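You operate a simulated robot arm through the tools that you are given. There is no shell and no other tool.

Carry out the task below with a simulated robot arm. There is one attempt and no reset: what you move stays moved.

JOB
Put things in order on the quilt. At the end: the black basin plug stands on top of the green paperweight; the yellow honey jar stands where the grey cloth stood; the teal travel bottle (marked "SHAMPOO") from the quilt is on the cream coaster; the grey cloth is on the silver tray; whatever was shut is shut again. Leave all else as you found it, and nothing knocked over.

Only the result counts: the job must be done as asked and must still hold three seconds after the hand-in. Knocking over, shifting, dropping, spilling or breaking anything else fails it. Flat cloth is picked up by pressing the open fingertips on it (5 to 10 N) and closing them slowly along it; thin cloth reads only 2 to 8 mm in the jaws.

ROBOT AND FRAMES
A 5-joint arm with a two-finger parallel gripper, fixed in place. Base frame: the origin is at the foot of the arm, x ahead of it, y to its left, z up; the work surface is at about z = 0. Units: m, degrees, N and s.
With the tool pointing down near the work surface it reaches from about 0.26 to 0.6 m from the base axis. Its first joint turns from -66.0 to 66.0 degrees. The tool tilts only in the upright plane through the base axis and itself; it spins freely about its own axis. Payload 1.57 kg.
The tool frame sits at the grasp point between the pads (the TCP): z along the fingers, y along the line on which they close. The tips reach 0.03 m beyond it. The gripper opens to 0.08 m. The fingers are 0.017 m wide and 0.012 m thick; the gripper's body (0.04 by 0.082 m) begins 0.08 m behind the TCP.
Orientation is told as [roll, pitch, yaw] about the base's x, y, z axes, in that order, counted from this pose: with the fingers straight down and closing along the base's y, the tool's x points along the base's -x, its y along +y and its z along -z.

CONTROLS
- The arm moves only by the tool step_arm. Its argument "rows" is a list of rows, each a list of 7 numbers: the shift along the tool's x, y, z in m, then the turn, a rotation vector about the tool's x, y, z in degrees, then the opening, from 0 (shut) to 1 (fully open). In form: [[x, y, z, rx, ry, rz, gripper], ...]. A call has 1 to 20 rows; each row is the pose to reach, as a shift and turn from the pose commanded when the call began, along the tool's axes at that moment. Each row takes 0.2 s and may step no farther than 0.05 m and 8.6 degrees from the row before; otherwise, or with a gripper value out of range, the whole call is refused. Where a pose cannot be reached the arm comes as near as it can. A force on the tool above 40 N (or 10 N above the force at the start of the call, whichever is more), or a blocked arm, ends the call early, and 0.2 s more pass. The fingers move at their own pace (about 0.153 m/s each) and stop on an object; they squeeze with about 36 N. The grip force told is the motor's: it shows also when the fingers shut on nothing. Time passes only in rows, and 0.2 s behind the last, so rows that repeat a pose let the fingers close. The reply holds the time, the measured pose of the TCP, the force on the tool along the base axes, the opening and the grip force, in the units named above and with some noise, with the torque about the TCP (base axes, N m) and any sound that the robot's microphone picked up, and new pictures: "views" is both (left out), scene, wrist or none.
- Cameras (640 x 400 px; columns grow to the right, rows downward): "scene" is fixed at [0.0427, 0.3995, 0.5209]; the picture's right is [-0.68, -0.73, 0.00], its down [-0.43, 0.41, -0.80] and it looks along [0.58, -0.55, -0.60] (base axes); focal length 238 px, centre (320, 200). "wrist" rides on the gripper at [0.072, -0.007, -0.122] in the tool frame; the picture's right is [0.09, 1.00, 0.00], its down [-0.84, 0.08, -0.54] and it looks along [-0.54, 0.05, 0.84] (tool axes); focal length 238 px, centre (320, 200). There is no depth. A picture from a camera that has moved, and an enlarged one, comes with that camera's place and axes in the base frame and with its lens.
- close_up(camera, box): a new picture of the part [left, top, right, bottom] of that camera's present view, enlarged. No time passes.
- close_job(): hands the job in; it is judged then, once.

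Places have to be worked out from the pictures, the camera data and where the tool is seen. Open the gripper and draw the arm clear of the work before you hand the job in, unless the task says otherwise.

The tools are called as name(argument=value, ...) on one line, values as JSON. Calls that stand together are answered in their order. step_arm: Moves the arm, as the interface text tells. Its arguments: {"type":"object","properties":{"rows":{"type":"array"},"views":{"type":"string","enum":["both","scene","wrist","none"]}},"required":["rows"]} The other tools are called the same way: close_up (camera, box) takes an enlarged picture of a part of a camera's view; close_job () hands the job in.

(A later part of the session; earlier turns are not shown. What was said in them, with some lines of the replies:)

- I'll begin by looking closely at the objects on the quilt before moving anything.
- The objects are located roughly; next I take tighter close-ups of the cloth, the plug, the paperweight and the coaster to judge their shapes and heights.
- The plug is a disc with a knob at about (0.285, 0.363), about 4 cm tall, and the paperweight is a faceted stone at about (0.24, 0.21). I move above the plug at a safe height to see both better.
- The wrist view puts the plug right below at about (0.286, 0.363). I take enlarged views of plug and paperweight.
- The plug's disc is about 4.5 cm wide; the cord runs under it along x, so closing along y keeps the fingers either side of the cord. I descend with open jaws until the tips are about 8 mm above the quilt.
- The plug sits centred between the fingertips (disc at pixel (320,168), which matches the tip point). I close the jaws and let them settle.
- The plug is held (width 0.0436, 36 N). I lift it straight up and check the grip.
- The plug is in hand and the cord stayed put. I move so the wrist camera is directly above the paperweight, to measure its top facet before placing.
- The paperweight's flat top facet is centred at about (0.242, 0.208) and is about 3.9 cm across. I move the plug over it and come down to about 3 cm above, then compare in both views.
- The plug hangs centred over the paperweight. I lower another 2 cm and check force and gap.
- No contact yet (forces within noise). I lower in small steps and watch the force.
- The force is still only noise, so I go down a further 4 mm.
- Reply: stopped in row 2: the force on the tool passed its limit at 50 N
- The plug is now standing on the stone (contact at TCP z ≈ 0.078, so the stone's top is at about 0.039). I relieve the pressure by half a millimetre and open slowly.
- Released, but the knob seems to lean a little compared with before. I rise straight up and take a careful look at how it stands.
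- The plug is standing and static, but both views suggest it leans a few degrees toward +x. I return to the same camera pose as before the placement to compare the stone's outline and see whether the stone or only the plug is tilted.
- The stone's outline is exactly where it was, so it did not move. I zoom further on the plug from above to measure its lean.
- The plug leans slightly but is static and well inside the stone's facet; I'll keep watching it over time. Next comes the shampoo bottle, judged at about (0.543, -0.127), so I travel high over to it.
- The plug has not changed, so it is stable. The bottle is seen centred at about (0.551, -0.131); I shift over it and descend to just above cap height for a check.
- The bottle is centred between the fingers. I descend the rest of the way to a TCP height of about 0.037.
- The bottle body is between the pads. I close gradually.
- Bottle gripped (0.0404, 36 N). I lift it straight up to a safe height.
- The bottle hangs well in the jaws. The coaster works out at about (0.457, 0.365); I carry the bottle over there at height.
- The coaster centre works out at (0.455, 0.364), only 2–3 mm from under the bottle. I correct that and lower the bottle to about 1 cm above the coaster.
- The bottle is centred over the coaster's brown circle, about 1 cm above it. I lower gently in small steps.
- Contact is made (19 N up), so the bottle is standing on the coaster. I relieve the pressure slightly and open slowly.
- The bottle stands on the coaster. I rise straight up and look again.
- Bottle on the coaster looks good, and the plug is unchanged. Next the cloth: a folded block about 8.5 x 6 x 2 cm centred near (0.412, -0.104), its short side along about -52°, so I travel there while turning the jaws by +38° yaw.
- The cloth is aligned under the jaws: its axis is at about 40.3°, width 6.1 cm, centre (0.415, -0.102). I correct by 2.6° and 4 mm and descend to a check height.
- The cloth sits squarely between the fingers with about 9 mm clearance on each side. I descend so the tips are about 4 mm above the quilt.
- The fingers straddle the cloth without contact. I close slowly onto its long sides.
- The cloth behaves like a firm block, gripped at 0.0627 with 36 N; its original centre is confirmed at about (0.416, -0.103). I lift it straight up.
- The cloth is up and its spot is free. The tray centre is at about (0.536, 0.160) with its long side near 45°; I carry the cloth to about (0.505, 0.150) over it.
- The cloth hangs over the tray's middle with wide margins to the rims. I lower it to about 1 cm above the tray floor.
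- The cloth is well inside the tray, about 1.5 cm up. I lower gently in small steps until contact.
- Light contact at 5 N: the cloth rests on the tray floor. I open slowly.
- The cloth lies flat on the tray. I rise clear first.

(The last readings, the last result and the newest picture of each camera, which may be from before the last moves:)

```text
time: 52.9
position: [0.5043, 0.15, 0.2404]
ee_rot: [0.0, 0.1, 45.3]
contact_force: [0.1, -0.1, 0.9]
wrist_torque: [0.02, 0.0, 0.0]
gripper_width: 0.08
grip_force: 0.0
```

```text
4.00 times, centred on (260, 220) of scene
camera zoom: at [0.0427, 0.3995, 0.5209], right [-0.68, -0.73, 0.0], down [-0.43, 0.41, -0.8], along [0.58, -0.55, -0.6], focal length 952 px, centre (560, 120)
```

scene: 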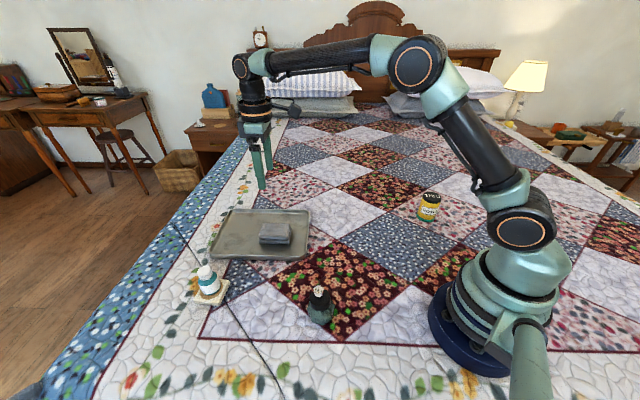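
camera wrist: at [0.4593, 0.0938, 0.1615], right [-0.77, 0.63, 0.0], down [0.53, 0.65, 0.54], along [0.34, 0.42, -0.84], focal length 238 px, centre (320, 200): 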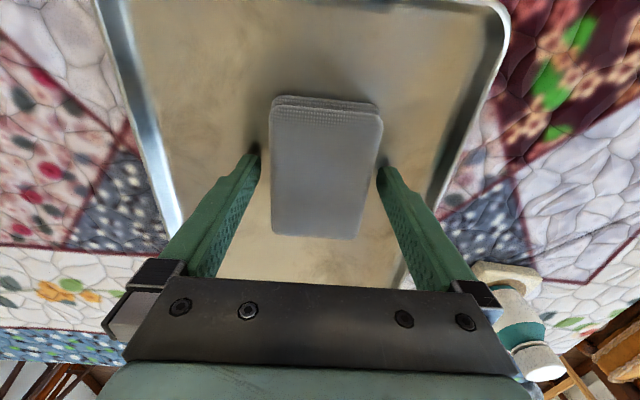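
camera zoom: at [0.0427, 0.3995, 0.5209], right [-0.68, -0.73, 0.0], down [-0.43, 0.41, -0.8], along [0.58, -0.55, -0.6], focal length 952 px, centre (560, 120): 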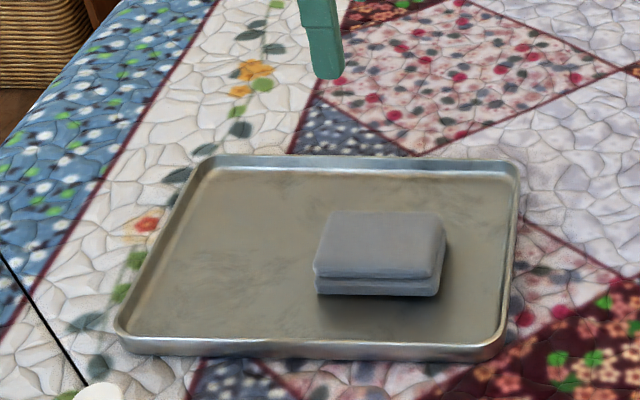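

The cloth is neatly on the tray. Now I travel to above the honey jar at about (0.24, -0.265), turning the jaws back to 0° yaw on the way.

step_arm(rows=[[0.0286, -0.006, 0, 0, 0, 3, 1], [0.0572, -0.012, 0, 0, 0, 6, 1], [0.0858, -0.018, 0, 0, 0, 9, 1], [0.1144, -0.024, 0, 0, 0, 12, 1], [0.143, -0.03, 0, 0, 0, 15, 1], [0.1716, -0.036, 0, 0, 0, 18, 1], [0.2002, -0.042, 0, 0, 0, 21, 1], [0.2288, -0.048, 0, 0, 0, 24, 1], [0.2574, -0.054, 0, 0, 0, 27, 1], [0.286, -0.06, 0, 0, 0, 30, 1], [0.3146, -0.066, 0, 0, 0, 33, 1], [0.3432, -0.072, 0, 0, 0, 36, 1], [0.3718, -0.078, 0, 0, 0, 39, 1], [0.4004, -0.084, 0, 0, 0, 42, 1], [0.429, -0.09, 0, 0, 0, 45.3, 1], [0.4576, -0.097, 0, 0, 0, 45.3, 1], [0.482, -0.1005, 0, 0, 0, 45.3, 1], [0.482, -0.1005, 0, 0, 0, 45.3, 1]])

close_up(camera="wrist", box=[240, 60, 400, 180])

```text
time: 56.7
position: [0.2384, -0.2624, 0.2399]
ee_rot: [0.1, -0.1, 0.1]
contact_force: [0.2, -0.4, -1.3]
wrist_torque: [0.01, -0.02, 0.0]
gripper_width: 0.0802
grip_force: 0.0
camera wrist: at [0.166, -0.2702, 0.3617], right [-0.09, 1.0, 0.0], down [0.84, 0.08, 0.54], along [0.54, 0.05, -0.84], focal length 238 px, centre (320, 200)
```

scene: 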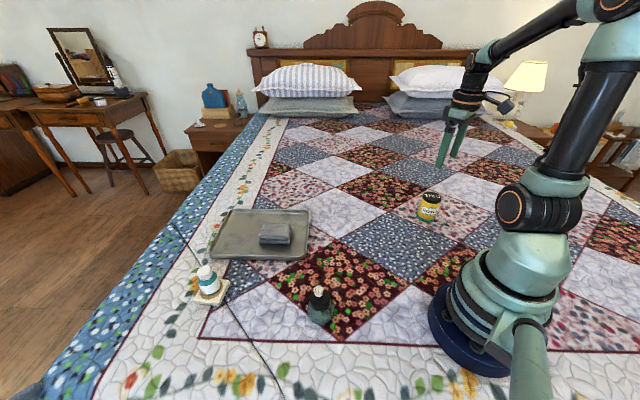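
wrist: 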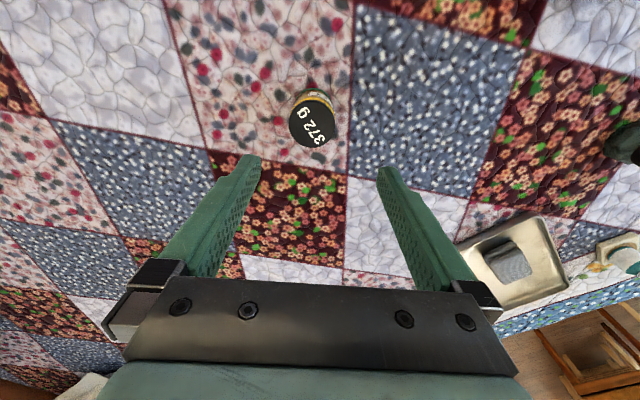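

```text
3.33 times, centred on (320, 120) of wrist
camera zoom: at [0.166, -0.2702, 0.3617], right [-0.09, 1.0, 0.0], down [0.84, 0.08, 0.54], along [0.54, 0.05, -0.84], focal length 794 px, centre (320, 467)
```

zoom: 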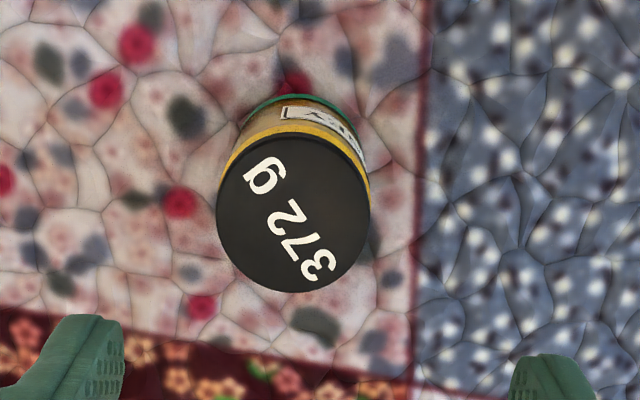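

The jar's lid centre is at about (0.241, -0.272), top at about 0.084, diameter about 5.5 cm. I shift over it and descend with the tips to just above the lid for a check.

step_arm(rows=[[-0.003, -0.009, 0, 0, 0, 0, 1], [-0.003, -0.009, 0.03, 0, 0, 0, 1], [-0.003, -0.009, 0.06, 0, 0, 0, 1], [-0.003, -0.009, 0.09, 0, 0, 0, 1], [-0.003, -0.009, 0.105, 0, 0, 0, 1], [-0.003, -0.009, 0.105, 0, 0, 0, 1]], views="wrist")

close_up(camera="wrist", box=[220, 90, 420, 230])

```text
time: 58.1
position: [0.2405, -0.273, 0.1347]
ee_rot: [0.0, 0.1, 0.0]
contact_force: [-0.8, 0.1, -0.1]
wrist_torque: [-0.04, 0.0, -0.03]
gripper_width: 0.0801
grip_force: 0.0
camera wrist: at [0.1684, -0.2793, 0.2568], right [-0.09, 1.0, 0.0], down [0.84, 0.08, 0.54], along [0.54, 0.05, -0.84], focal length 238 px, centre (320, 200)
```

wrist: 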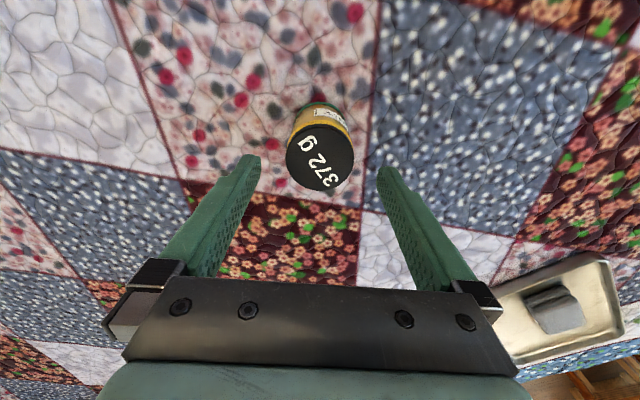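

```text
2.86 times, centred on (320, 160) of wrist
camera zoom: at [0.1684, -0.2793, 0.2568], right [-0.09, 1.0, 0.0], down [0.84, 0.08, 0.54], along [0.54, 0.05, -0.84], focal length 681 px, centre (320, 314)
```

zoom: 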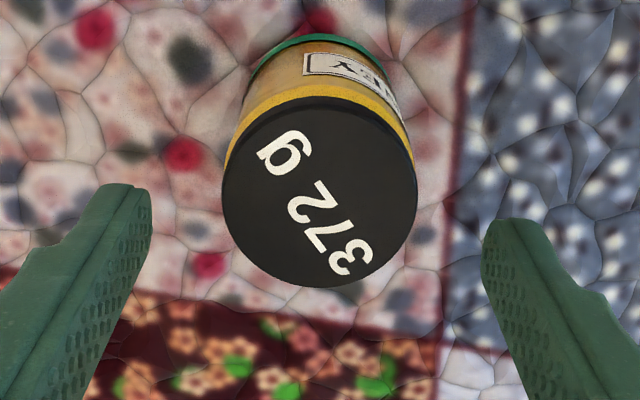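

The lid is exactly centred under the TCP. I descend to a TCP height of about 0.045 around the jar's body.

step_arm(rows=[[0, 0, 0.02, 0, 0, 0, 1], [0, 0, 0.04, 0, 0, 0, 1], [0, 0, 0.06, 0, 0, 0, 1], [0, 0, 0.08, 0, 0, 0, 1], [0, 0, 0.09, 0, 0, 0, 1], [0, 0, 0.09, 0, 0, 0, 1]])

```text
time: 59.5
position: [0.2408, -0.2733, 0.0443]
ee_rot: [0.0, 0.1, -0.1]
contact_force: [-0.2, 0.1, 0.7]
wrist_torque: [-0.01, 0.0, -0.01]
gripper_width: 0.0799
grip_force: 0.1
camera wrist: at [0.1686, -0.2796, 0.1671], right [-0.09, 1.0, 0.0], down [0.84, 0.08, 0.54], along [0.54, 0.05, -0.84], focal length 238 px, centre (320, 200)
```

scene: 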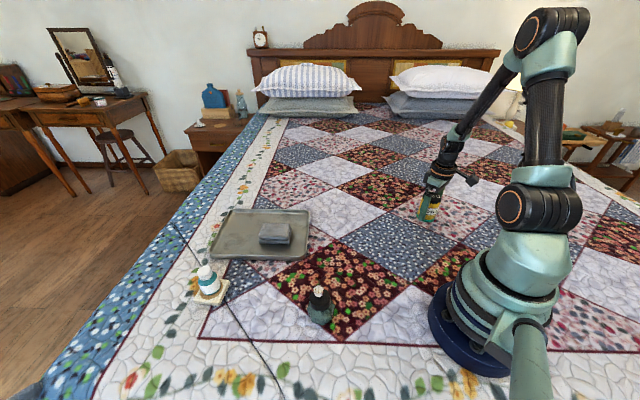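
wrist: 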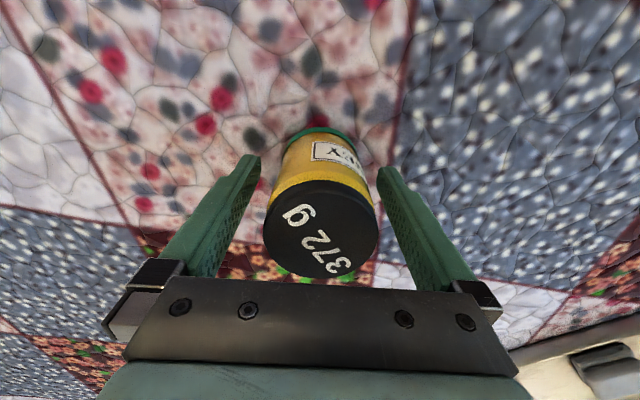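

The jar is between the pads with clearance on both sides. I close onto it gradually.

step_arm(rows=[[0, 0, 0, 0, 0, 0, 0.85], [0, 0, 0, 0, 0, 0, 0.75], [0, 0, 0, 0, 0, 0, 0.65], [0, 0, 0, 0, 0, 0, 0.55], [0, 0, 0, 0, 0, 0, 0.5], [0, 0, 0, 0, 0, 0, 0.5]], views="wrist")

```text
time: 60.9
position: [0.24, -0.2714, 0.0449]
ee_rot: [0.0, 0.0, -0.1]
contact_force: [-0.2, 2.4, 0.4]
wrist_torque: [0.02, 0.07, -0.04]
gripper_width: 0.0551
grip_force: 35.7
camera wrist: at [0.1685, -0.2795, 0.1672], right [-0.09, 1.0, 0.0], down [0.84, 0.08, 0.54], along [0.54, 0.05, -0.84], focal length 238 px, centre (320, 200)
```

wrist: 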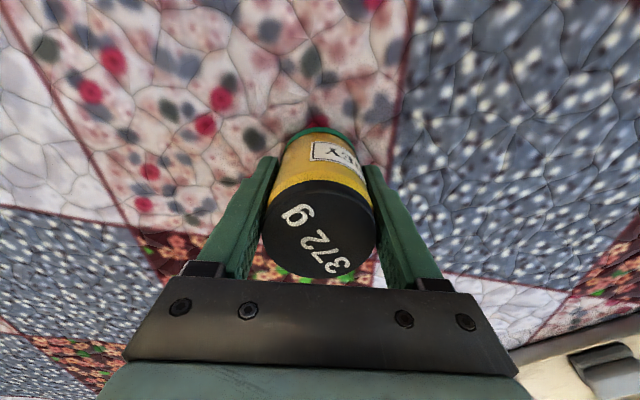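

Jar gripped (0.0551, 36 N). I lift it straight up.

step_arm(rows=[[0, 0, -0.005, 0, 0, 0, 0.45], [0, 0, -0.02, 0, 0, 0, 0.45], [0, 0, -0.04, 0, 0, 0, 0.45], [0, 0, -0.065, 0, 0, 0, 0.45], [0, 0, -0.09, 0, 0, 0, 0.45], [0, 0, -0.11, 0, 0, 0, 0.45], [0, 0, -0.11, 0, 0, 0, 0.45]])

```text
time: 62.5
position: [0.2408, -0.2721, 0.1547]
ee_rot: [0.0, 0.0, 0.0]
contact_force: [0.4, -1.4, -2.9]
wrist_torque: [0.05, 0.04, 0.03]
gripper_width: 0.0555
grip_force: 36.6
camera wrist: at [0.1687, -0.2796, 0.2768], right [-0.09, 1.0, 0.0], down [0.84, 0.08, 0.54], along [0.54, 0.05, -0.84], focal length 238 px, centre (320, 200)
```

scene: 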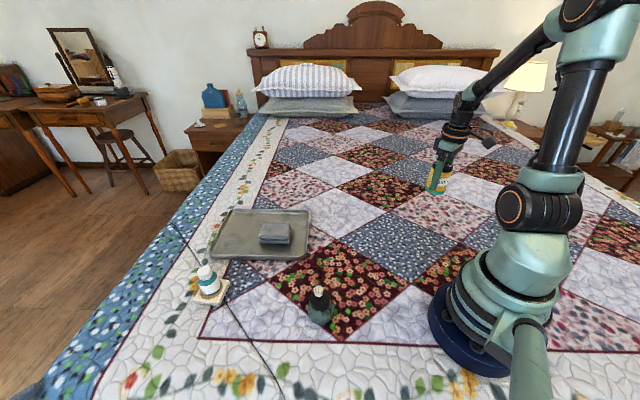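
wrist: 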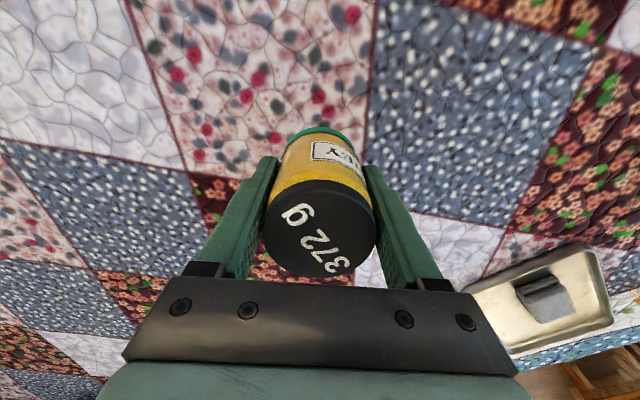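

The jar is lifted cleanly. I carry it to the spot where the cloth was, (0.416, -0.1025).

step_arm(rows=[[-0.0195, 0.0189, 0, 0, 0, 0, 0.45], [-0.039, 0.0378, 0, 0, 0, 0, 0.45], [-0.0585, 0.0567, 0, 0, 0, 0, 0.45], [-0.078, 0.0756, 0, 0, 0, 0, 0.45], [-0.0975, 0.0945, 0, 0, 0, 0, 0.45], [-0.117, 0.1134, 0, 0, 0, 0, 0.45], [-0.1365, 0.1323, 0, 0, 0, 0, 0.45], [-0.156, 0.1512, 0, 0, 0, 0, 0.45], [-0.1754, 0.1698, 0, 0, 0, 0, 0.45], [-0.1754, 0.1698, 0, 0, 0, 0, 0.45], [-0.1754, 0.1698, 0, 0, 0, 0, 0.45]])

```text
time: 64.9
position: [0.4161, -0.1032, 0.1547]
ee_rot: [0.0, 0.0, 0.0]
contact_force: [0.5, -0.5, -4.2]
wrist_torque: [0.01, 0.0, -0.01]
gripper_width: 0.0556
grip_force: 36.2
camera wrist: at [0.3446, -0.1095, 0.2766], right [-0.09, 1.0, 0.0], down [0.84, 0.08, 0.54], along [0.54, 0.05, -0.84], focal length 238 px, centre (320, 200)
```

scene: 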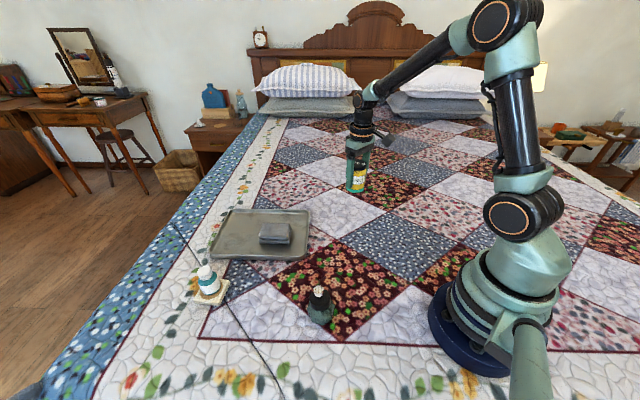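
wrist: 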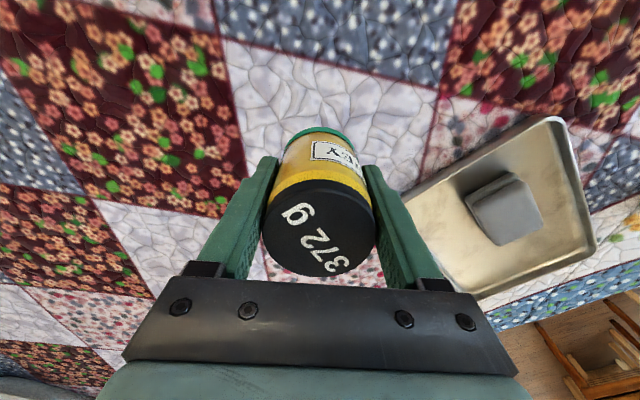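

On target. I lower the jar to a few millimetres above the quilt, then step down gently.

step_arm(rows=[[0, 0, 0.02, 0, 0, 0, 0.45], [0, 0, 0.045, 0, 0, 0, 0.45], [0, 0, 0.07, 0, 0, 0, 0.45], [0, 0, 0.09, 0, 0, 0, 0.45], [0, 0, 0.1, 0, 0, 0, 0.45], [0, 0, 0.104, 0, 0, 0, 0.45], [0, 0, 0.106, 0, 0, 0, 0.45], [0, 0, 0.107, 0, 0, 0, 0.45], [0, 0, 0.107, 0, 0, 0, 0.45]], views="none")

```text
time: 66.9
position: [0.4167, -0.1031, 0.0496]
ee_rot: [0.0, 0.0, 0.0]
contact_force: [0.2, -0.7, -3.9]
wrist_torque: [-0.01, 0.02, 0.02]
gripper_width: 0.0553
grip_force: 36.1
```

No contact yet (the tool still carries about 4 N). I go on down in 1 mm steps.

step_arm(rows=[[0, 0, 0.001, 0, 0, 0, 0.45], [0, 0, 0.002, 0, 0, 0, 0.45], [0, 0, 0.0025, 0, 0, 0, 0.45], [0, 0, 0.003, 0, 0, 0, 0.45], [0, 0, 0.003, 0, 0, 0, 0.45]], views="none")

```text
time: 68.1
position: [0.4171, -0.1017, 0.0467]
ee_rot: [0.1, 0.0, 0.0]
contact_force: [-9.0, 8.0, 28.2]
wrist_torque: [0.65, -0.17, 0.26]
gripper_width: 0.0553
grip_force: 36.0
```

Contact (28 N), a bit firm with sideways load. I ease back up by about 1 mm to relax it before opening.

step_arm(rows=[[0, 0, -0.0007, 0, 0, 0, 0.45], [0, 0, -0.0012, 0, 0, 0, 0.45], [0, 0, -0.0012, 0, 0, 0, 0.45]])

close_up(camera="scene", box=[310, 150, 430, 240])

```text
time: 68.9
position: [0.4162, -0.1026, 0.0458]
ee_rot: [0.0, 0.0, 0.0]
contact_force: [0.6, -0.3, -0.5]
wrist_torque: [0.05, -0.15, 0.01]
gripper_width: 0.0552
grip_force: 35.6
camera wrist: at [0.344, -0.11, 0.1676], right [-0.09, 1.0, 0.0], down [0.84, 0.08, 0.54], along [0.54, 0.05, -0.84], focal length 238 px, centre (320, 200)
```

scene: 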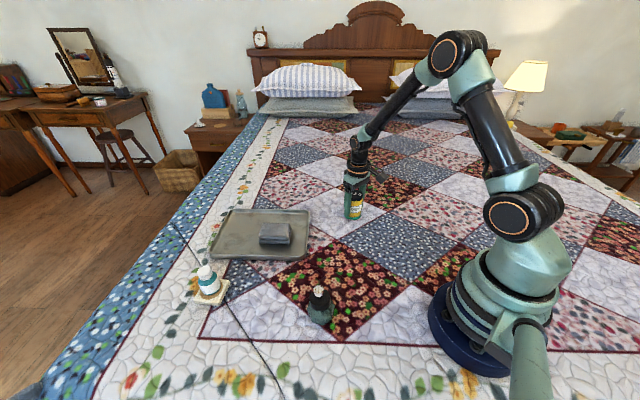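
wrist: 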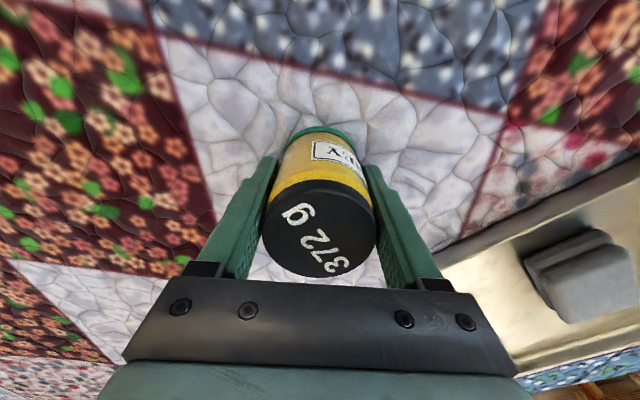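

```text
4.44 times, centred on (370, 195) of scene
camera zoom: at [0.0427, 0.3995, 0.5209], right [-0.68, -0.73, 0.0], down [-0.43, 0.41, -0.8], along [0.58, -0.55, -0.6], focal length 1058 px, centre (98, 222)
```

zoom: 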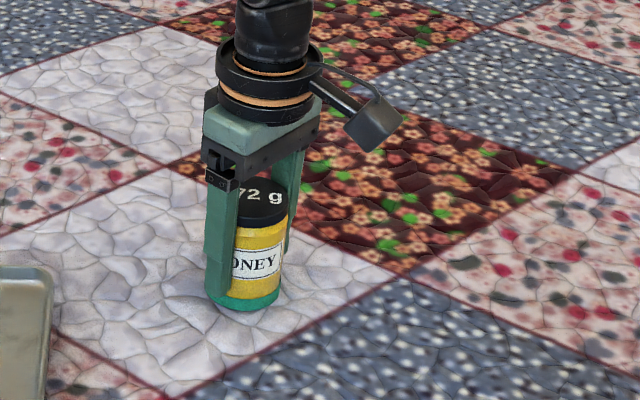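

The load is nearly zero, so the quilt carries the jar. I open slowly.

step_arm(rows=[[0, 0, 0, 0, 0, 0, 0.62], [0, 0, 0, 0, 0, 0, 0.7], [0, 0, 0, 0, 0, 0, 0.75], [0, 0, 0, 0, 0, 0, 0.82], [0, 0, 0, 0, 0, 0, 0.9], [0, 0, 0, 0, 0, 0, 1], [0, 0, 0, 0, 0, 0, 1]])

close_up(camera="scene", box=[310, 150, 430, 240])

```text
time: 70.5
position: [0.4167, -0.1028, 0.0462]
ee_rot: [0.0, 0.0, 0.1]
contact_force: [0.6, 0.0, -0.4]
wrist_torque: [-0.03, -0.01, 0.03]
gripper_width: 0.0802
grip_force: 0.1
camera wrist: at [0.3442, -0.1097, 0.1682], right [-0.09, 1.0, 0.0], down [0.84, 0.08, 0.54], along [0.54, 0.05, -0.84], focal length 238 px, centre (320, 200)
```

scene: 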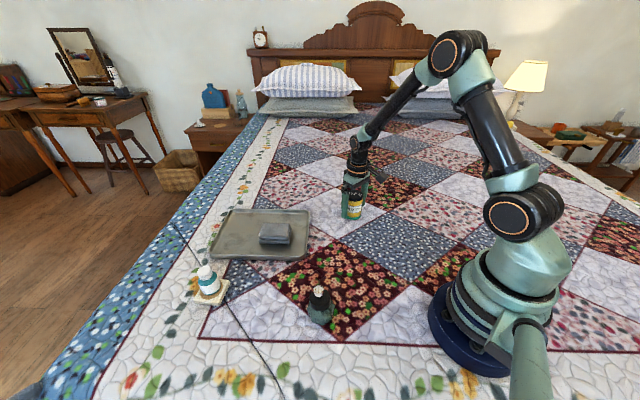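
wrist: 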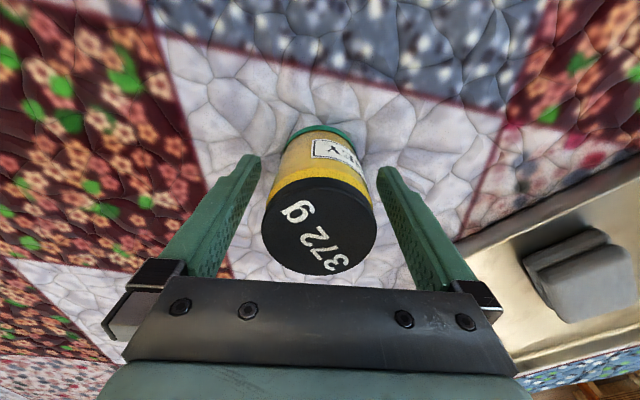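

```text
4.44 times, centred on (370, 195) of scene
camera zoom: at [0.0427, 0.3995, 0.5209], right [-0.68, -0.73, 0.0], down [-0.43, 0.41, -0.8], along [0.58, -0.55, -0.6], focal length 1058 px, centre (98, 222)
```

zoom: 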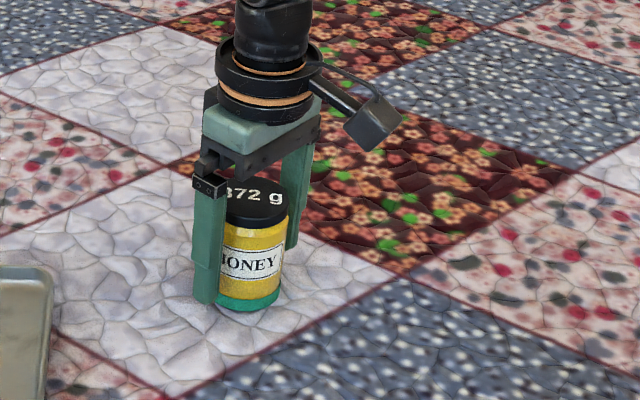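

The jar stands upright on the cloth's former place. I rise straight up, clear of it.

step_arm(rows=[[0, 0, -0.01, 0, 0, 0, 1], [0, 0, -0.03, 0, 0, 0, 1], [0, 0, -0.06, 0, 0, 0, 1], [0, 0, -0.09, 0, 0, 0, 1], [0, 0, -0.12, 0, 0, 0, 1], [0, 0, -0.15, 0, 0, 0, 1], [0, 0, -0.18, 0, 0, 0, 1], [0, 0, -0.18, 0, 0, 0, 1]])

close_up(camera="scene", box=[310, 150, 430, 240])

close_up(camera="wrist", box=[240, 50, 400, 170])

close_up(camera="scene", box=[280, 270, 360, 330])

```text
time: 72.3
position: [0.4164, -0.1022, 0.2269]
ee_rot: [0.0, 0.0, -0.1]
contact_force: [0.1, 0.1, 0.5]
wrist_torque: [0.0, -0.03, 0.01]
gripper_width: 0.0801
grip_force: 0.1
camera wrist: at [0.3438, -0.1097, 0.3484], right [-0.09, 1.0, 0.0], down [0.84, 0.08, 0.54], along [0.54, 0.05, -0.84], focal length 238 px, centre (320, 200)
```

scene: 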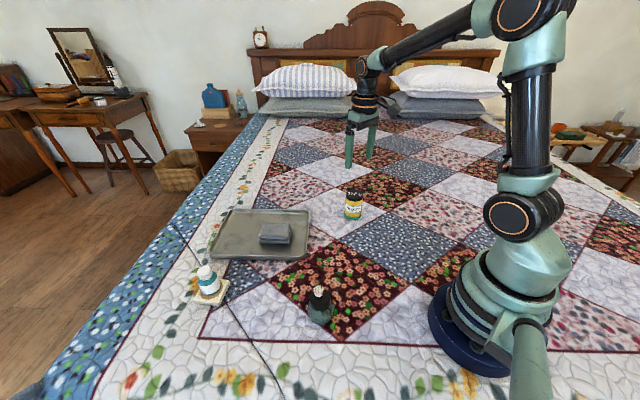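
wrist: 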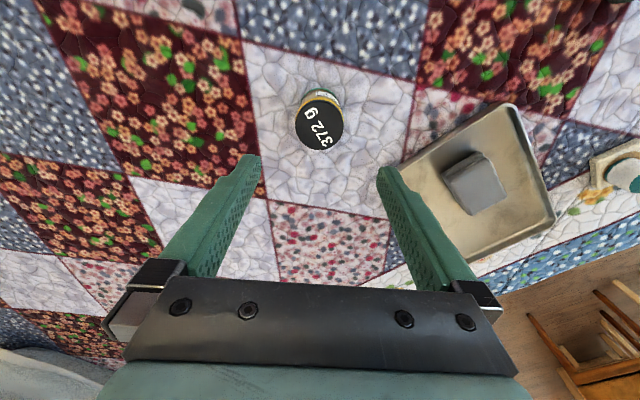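

```text
4.44 times, centred on (370, 195) of scene
camera zoom: at [0.0427, 0.3995, 0.5209], right [-0.68, -0.73, 0.0], down [-0.43, 0.41, -0.8], along [0.58, -0.55, -0.6], focal length 1058 px, centre (98, 222)
```

zoom: 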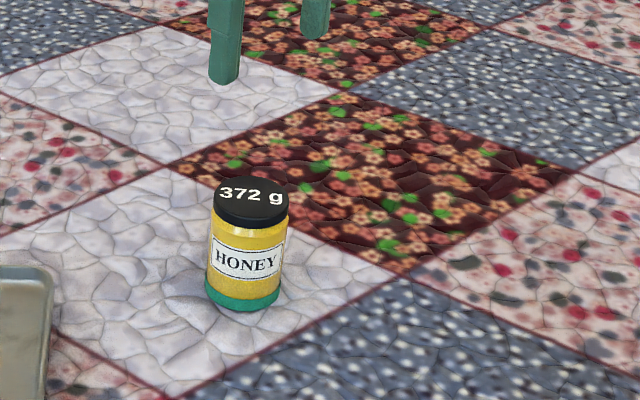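

```text
3.33 times, centred on (320, 110) of wrist
camera zoom: at [0.3438, -0.1097, 0.3484], right [-0.09, 1.0, 0.0], down [0.84, 0.08, 0.54], along [0.54, 0.05, -0.84], focal length 794 px, centre (320, 500)
```

zoom: 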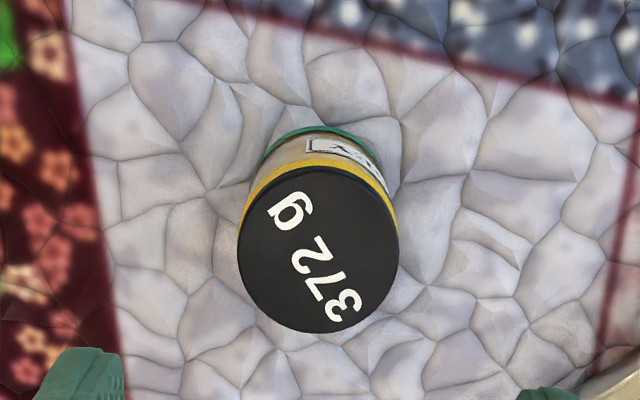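

```text
6.67 times, centred on (320, 300) of scene
camera zoom: at [0.0427, 0.3995, 0.5209], right [-0.68, -0.73, 0.0], down [-0.43, 0.41, -0.8], along [0.58, -0.55, -0.6], focal length 1586 px, centre (320, -467)
```

zoom: 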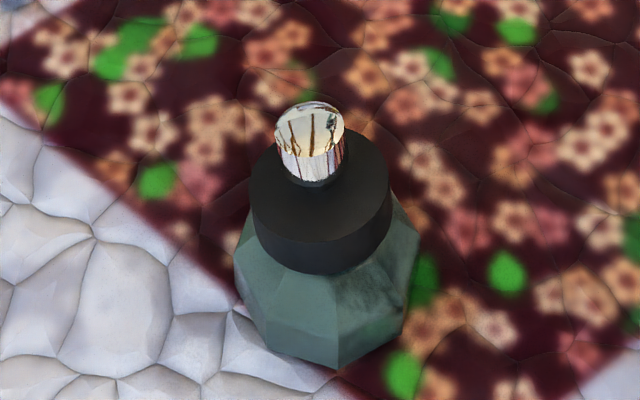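

All four items are placed; the jar lies within about a millimetre of the cloth's old centre. To judge the plug's lean properly I fly the wrist camera round to look at it sideways along -y (TCP near (0.244, 0.363, 0.19), yaw -90°).

step_arm(rows=[[0.01, 0.027, 0, 0, 0, 5.5, 1], [0.02, 0.054, 0, 0, 0, 11, 1], [0.03, 0.081, 0, 0, 0, 16.5, 1], [0.04, 0.108, 0, 0, 0, 22, 1], [0.05, 0.135, 0, 0, 0, 27.5, 1], [0.06, 0.162, 0, 0, 0, 33, 1], [0.07, 0.189, 0, 0, 0, 38.5, 1], [0.08, 0.216, 0, 0, 0, 44, 1], [0.09, 0.243, 0, 0, 0, 49.5, 1], [0.1, 0.27, 0, 0, 0, 55, 1], [0.11, 0.297, 0, 0, 0, 60.5, 1], [0.12, 0.324, 0, 0, 0, 66, 1], [0.13, 0.351, 0, 0, 0, 71.5, 1], [0.14, 0.378, 0, 0, 0, 77, 1], [0.15, 0.405, 0, 0, 0, 82.5, 1], [0.16, 0.432, 0.01, 0, 0, 88, 1], [0.17, 0.46, 0.025, 0, 0, 90, 1], [0.172, 0.465, 0.035, 0, 0, 90, 1], [0.172, 0.465, 0.035, 0, 0, 90, 1]])

close_up(camera="wrist", box=[260, 190, 380, 290])

```text
time: 76.3
position: [0.2444, 0.3623, 0.1906]
ee_rot: [0.1, -0.1, -90.0]
contact_force: [0.7, 0.3, -0.2]
wrist_torque: [-0.02, -0.01, -0.03]
gripper_width: 0.0798
grip_force: 0.1
camera wrist: at [0.2374, 0.4339, 0.3133], right [1.0, 0.09, 0.0], down [0.08, -0.84, 0.54], along [0.05, -0.54, -0.84], focal length 238 px, centre (320, 200)
```

scene: 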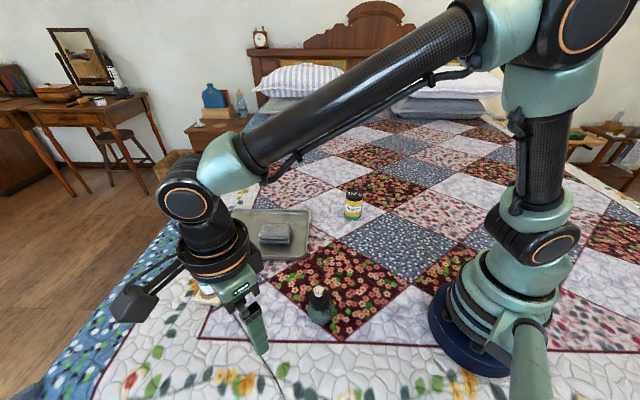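
wrist: 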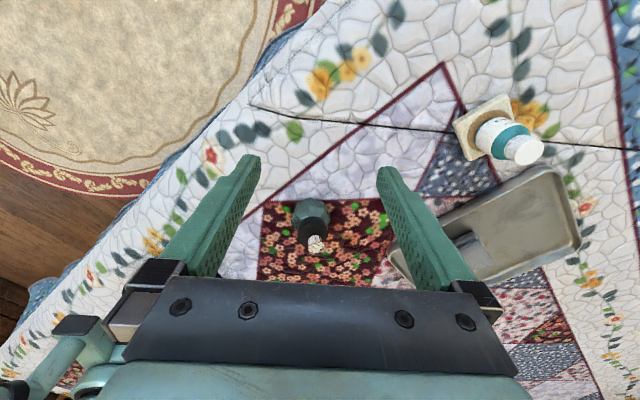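

```text
4.00 times, centred on (320, 240) of wrist
camera zoom: at [0.2374, 0.4339, 0.3133], right [1.0, 0.09, 0.0], down [0.08, -0.84, 0.54], along [0.05, -0.54, -0.84], focal length 953 px, centre (320, 40)
```

zoom: 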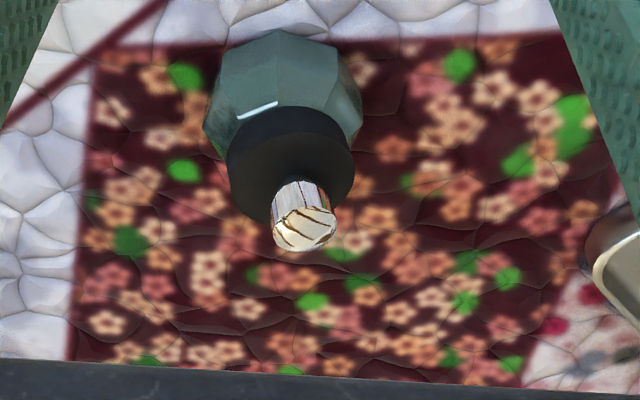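

From this side the plug's lean in x is directly visible; I zoom in more to measure it.

close_up(camera="wrist", box=[290, 195, 340, 255])

```text
6.67 times, centred on (315, 225) of wrist
camera zoom: at [0.2374, 0.4339, 0.3133], right [1.0, 0.09, 0.0], down [0.08, -0.84, 0.54], along [0.05, -0.54, -0.84], focal length 1589 px, centre (353, 33)
```

zoom: 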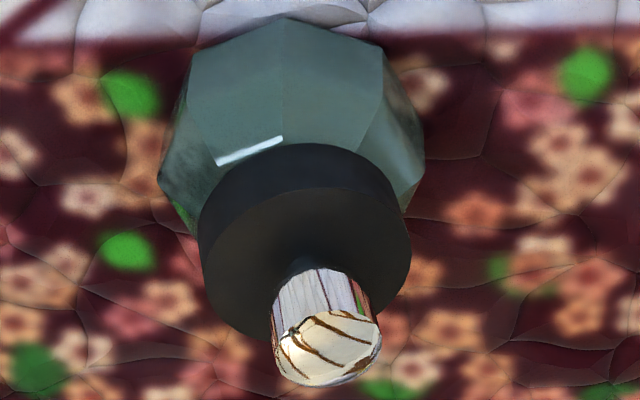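

The stone's own top facet measures about 8° sloped down toward +x (its left vertex is about 2 mm higher than the middle one), so the plug stands flush on it and has not moved for a minute. I leave it and draw the arm up and back to its starting pose.

step_arm(rows=[[0, 0, -0.03, 0, 0, 0, 1], [0, 0, -0.06, 0, 0, 0, 1], [0, 0, -0.09, 0, 0, 0, 1], [0, 0, -0.12, 0, 0, 0, 1], [0, 0, -0.15, 0, 0, 0, 1], [0.03, 0.02, -0.158, 0, 0, 0, 1], [0.06, 0.04, -0.158, 0, 0, 0, 1], [0.09, 0.06, -0.158, 0, 0, 0, 1], [0.12, 0.08, -0.158, 0, 0, 0, 1], [0.153, 0.1, -0.158, 0, 0, 0, 1], [0.153, 0.1, -0.158, 0, 0, 0, 1]])

close_up(camera="scene", box=[170, 160, 470, 370])

close_up(camera="scene", box=[280, 270, 360, 330])

close_up(camera="scene", box=[160, 240, 260, 320])

```text
time: 78.7
position: [0.306, 0.4574, 0.3165]
ee_rot: [0.0, 0.0, -90.0]
contact_force: [-0.2, 0.3, 0.1]
wrist_torque: [0.0, 0.01, -0.01]
gripper_width: 0.0801
grip_force: 0.0
out of reach, approached as far as the arm can: row 8, 9, 10, 11
camera wrist: at [0.2989, 0.5289, 0.4384], right [1.0, 0.09, 0.0], down [0.08, -0.84, 0.54], along [0.05, -0.54, -0.84], focal length 238 px, centre (320, 200)
```

scene: 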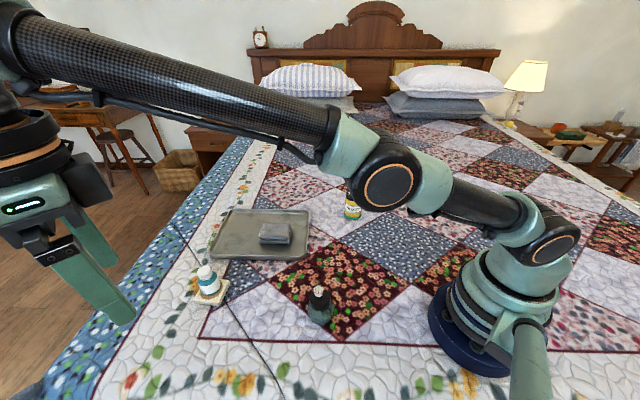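
wrist: 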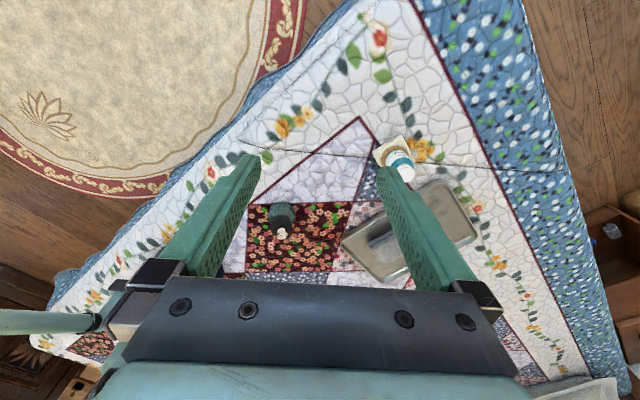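

```text
1.90 times, centred on (320, 265) of scene
camera zoom: at [0.0427, 0.3995, 0.5209], right [-0.68, -0.73, 0.0], down [-0.43, 0.41, -0.8], along [0.58, -0.55, -0.6], focal length 453 px, centre (320, 76)
```

zoom: 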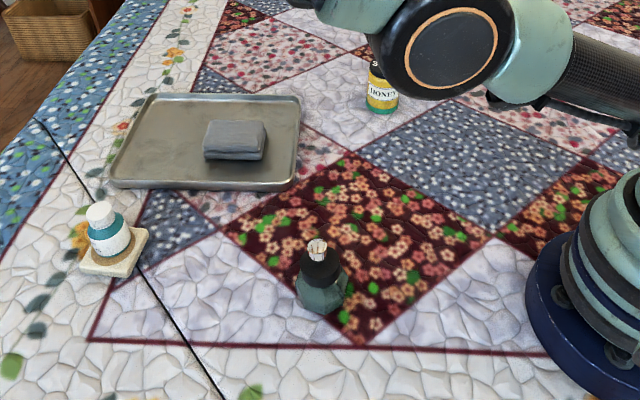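

```text
6.67 times, centred on (320, 300) of scene
camera zoom: at [0.0427, 0.3995, 0.5209], right [-0.68, -0.73, 0.0], down [-0.43, 0.41, -0.8], along [0.58, -0.55, -0.6], focal length 1586 px, centre (320, -467)
```

zoom: 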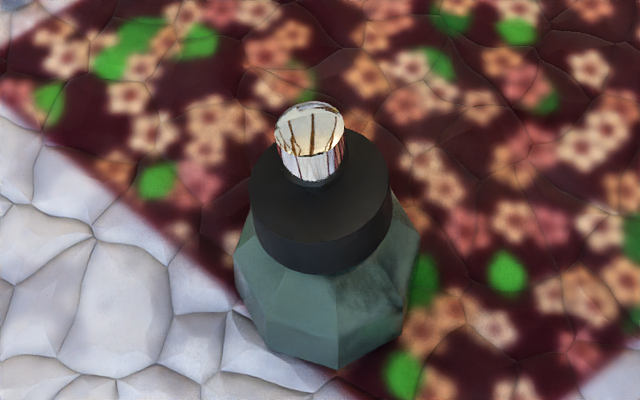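

```text
5.00 times, centred on (210, 280) of scene
camera zoom: at [0.0427, 0.3995, 0.5209], right [-0.68, -0.73, 0.0], down [-0.43, 0.41, -0.8], along [0.58, -0.55, -0.6], focal length 1190 px, centre (870, -200)
```

zoom: 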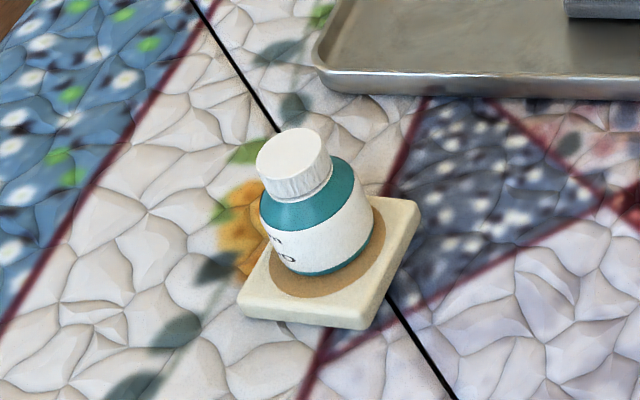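

The tool axes at this yaw took the arm outward over the bed edge (nothing was touched); all items look unchanged. I bring it back inward to a clear pose at height.

step_arm(rows=[[-0.03, 0, 0, 0, 0, 0, 1], [-0.06, 0, 0, 0, 0, 0, 1], [-0.09, 0, 0, 0, 0, 0, 1], [-0.12, 0, 0, 0, 0, 0, 1], [-0.15, 0, 0, 0, 0, 0, 1], [-0.18, 0, 0, 0, 0, 0, 1], [-0.21, 0, 0, 0, 0, 0, 1], [-0.24, 0, 0, 0, 0, 0, 1], [-0.27, 0, 0, 0, 0, 0, 1], [-0.27, 0, 0, 0, 0, 0, 1]])

close_up(camera="scene", box=[170, 160, 470, 370])

```text
time: 80.9
position: [0.3059, 0.1892, 0.317]
ee_rot: [0.0, 0.0, -90.0]
contact_force: [-0.6, 0.7, 0.8]
wrist_torque: [-0.01, 0.0, 0.0]
gripper_width: 0.08
grip_force: 0.1
camera wrist: at [0.2993, 0.2604, 0.4387], right [1.0, 0.09, 0.0], down [0.08, -0.84, 0.54], along [0.05, -0.54, -0.84], focal length 238 px, centre (320, 200)
```

scene: 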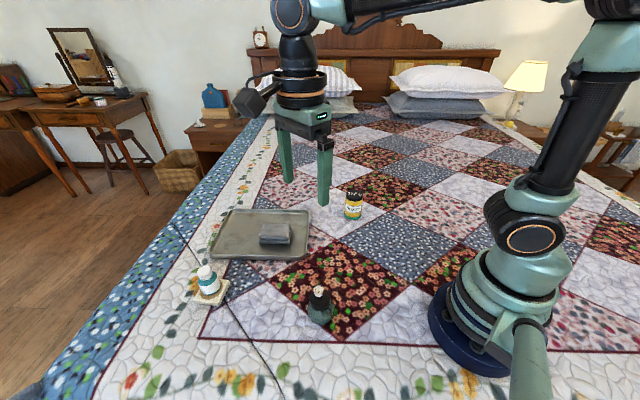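
wrist: 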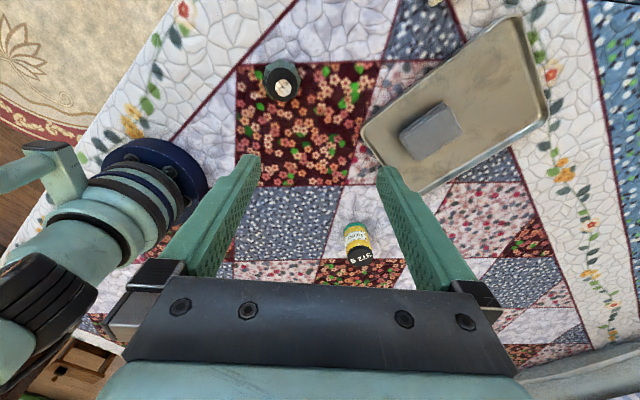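

```text
1.90 times, centred on (320, 265) of scene
camera zoom: at [0.0427, 0.3995, 0.5209], right [-0.68, -0.73, 0.0], down [-0.43, 0.41, -0.8], along [0.58, -0.55, -0.6], focal length 453 px, centre (320, 76)
```

zoom: 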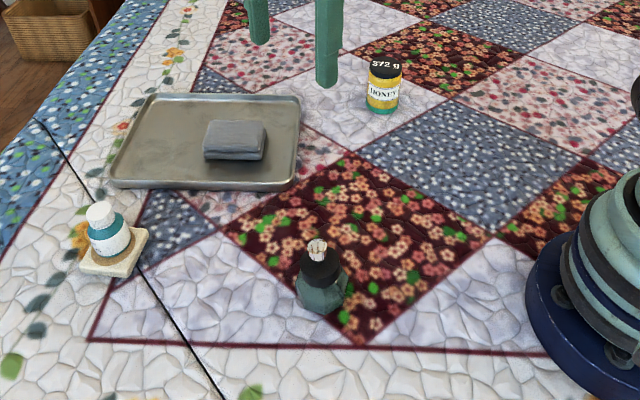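

Everything is in place. The plug is on the stone, the cloth on the tray, the bottle on the coaster and the jar on the cloth's old spot. The tray, coaster and stone are where they were, nothing was opened, and the gripper is open and clear, so I hand the job in.

close_job()

```text
The job is handed in.
```

The job is handed in, and all four items were in their asked-for places at the final check.

- **Basin plug:** it stands on the green paperweight but leans about 8–10°. The stone's top facet appears to slope by about that much. The plug hadn't moved in the roughly 65 seconds before hand-in.
- **Honey jar:** it stands upright where the grey cloth was, within about a millimetre of the cloth's old centre.
- **Shampoo bottle:** it stands upright on the cream coaster.
- **Grey cloth:** it lies flat on the silver tray, well inside the rim.

The tray, coaster, paperweight and black cord showed no sign of having moved in the pictures. I opened nothing, so there was nothing to shut again. On the way out the arm swung toward the bed edge by mistake, but it touched nothing. It was then brought back clear, with the gripper open.
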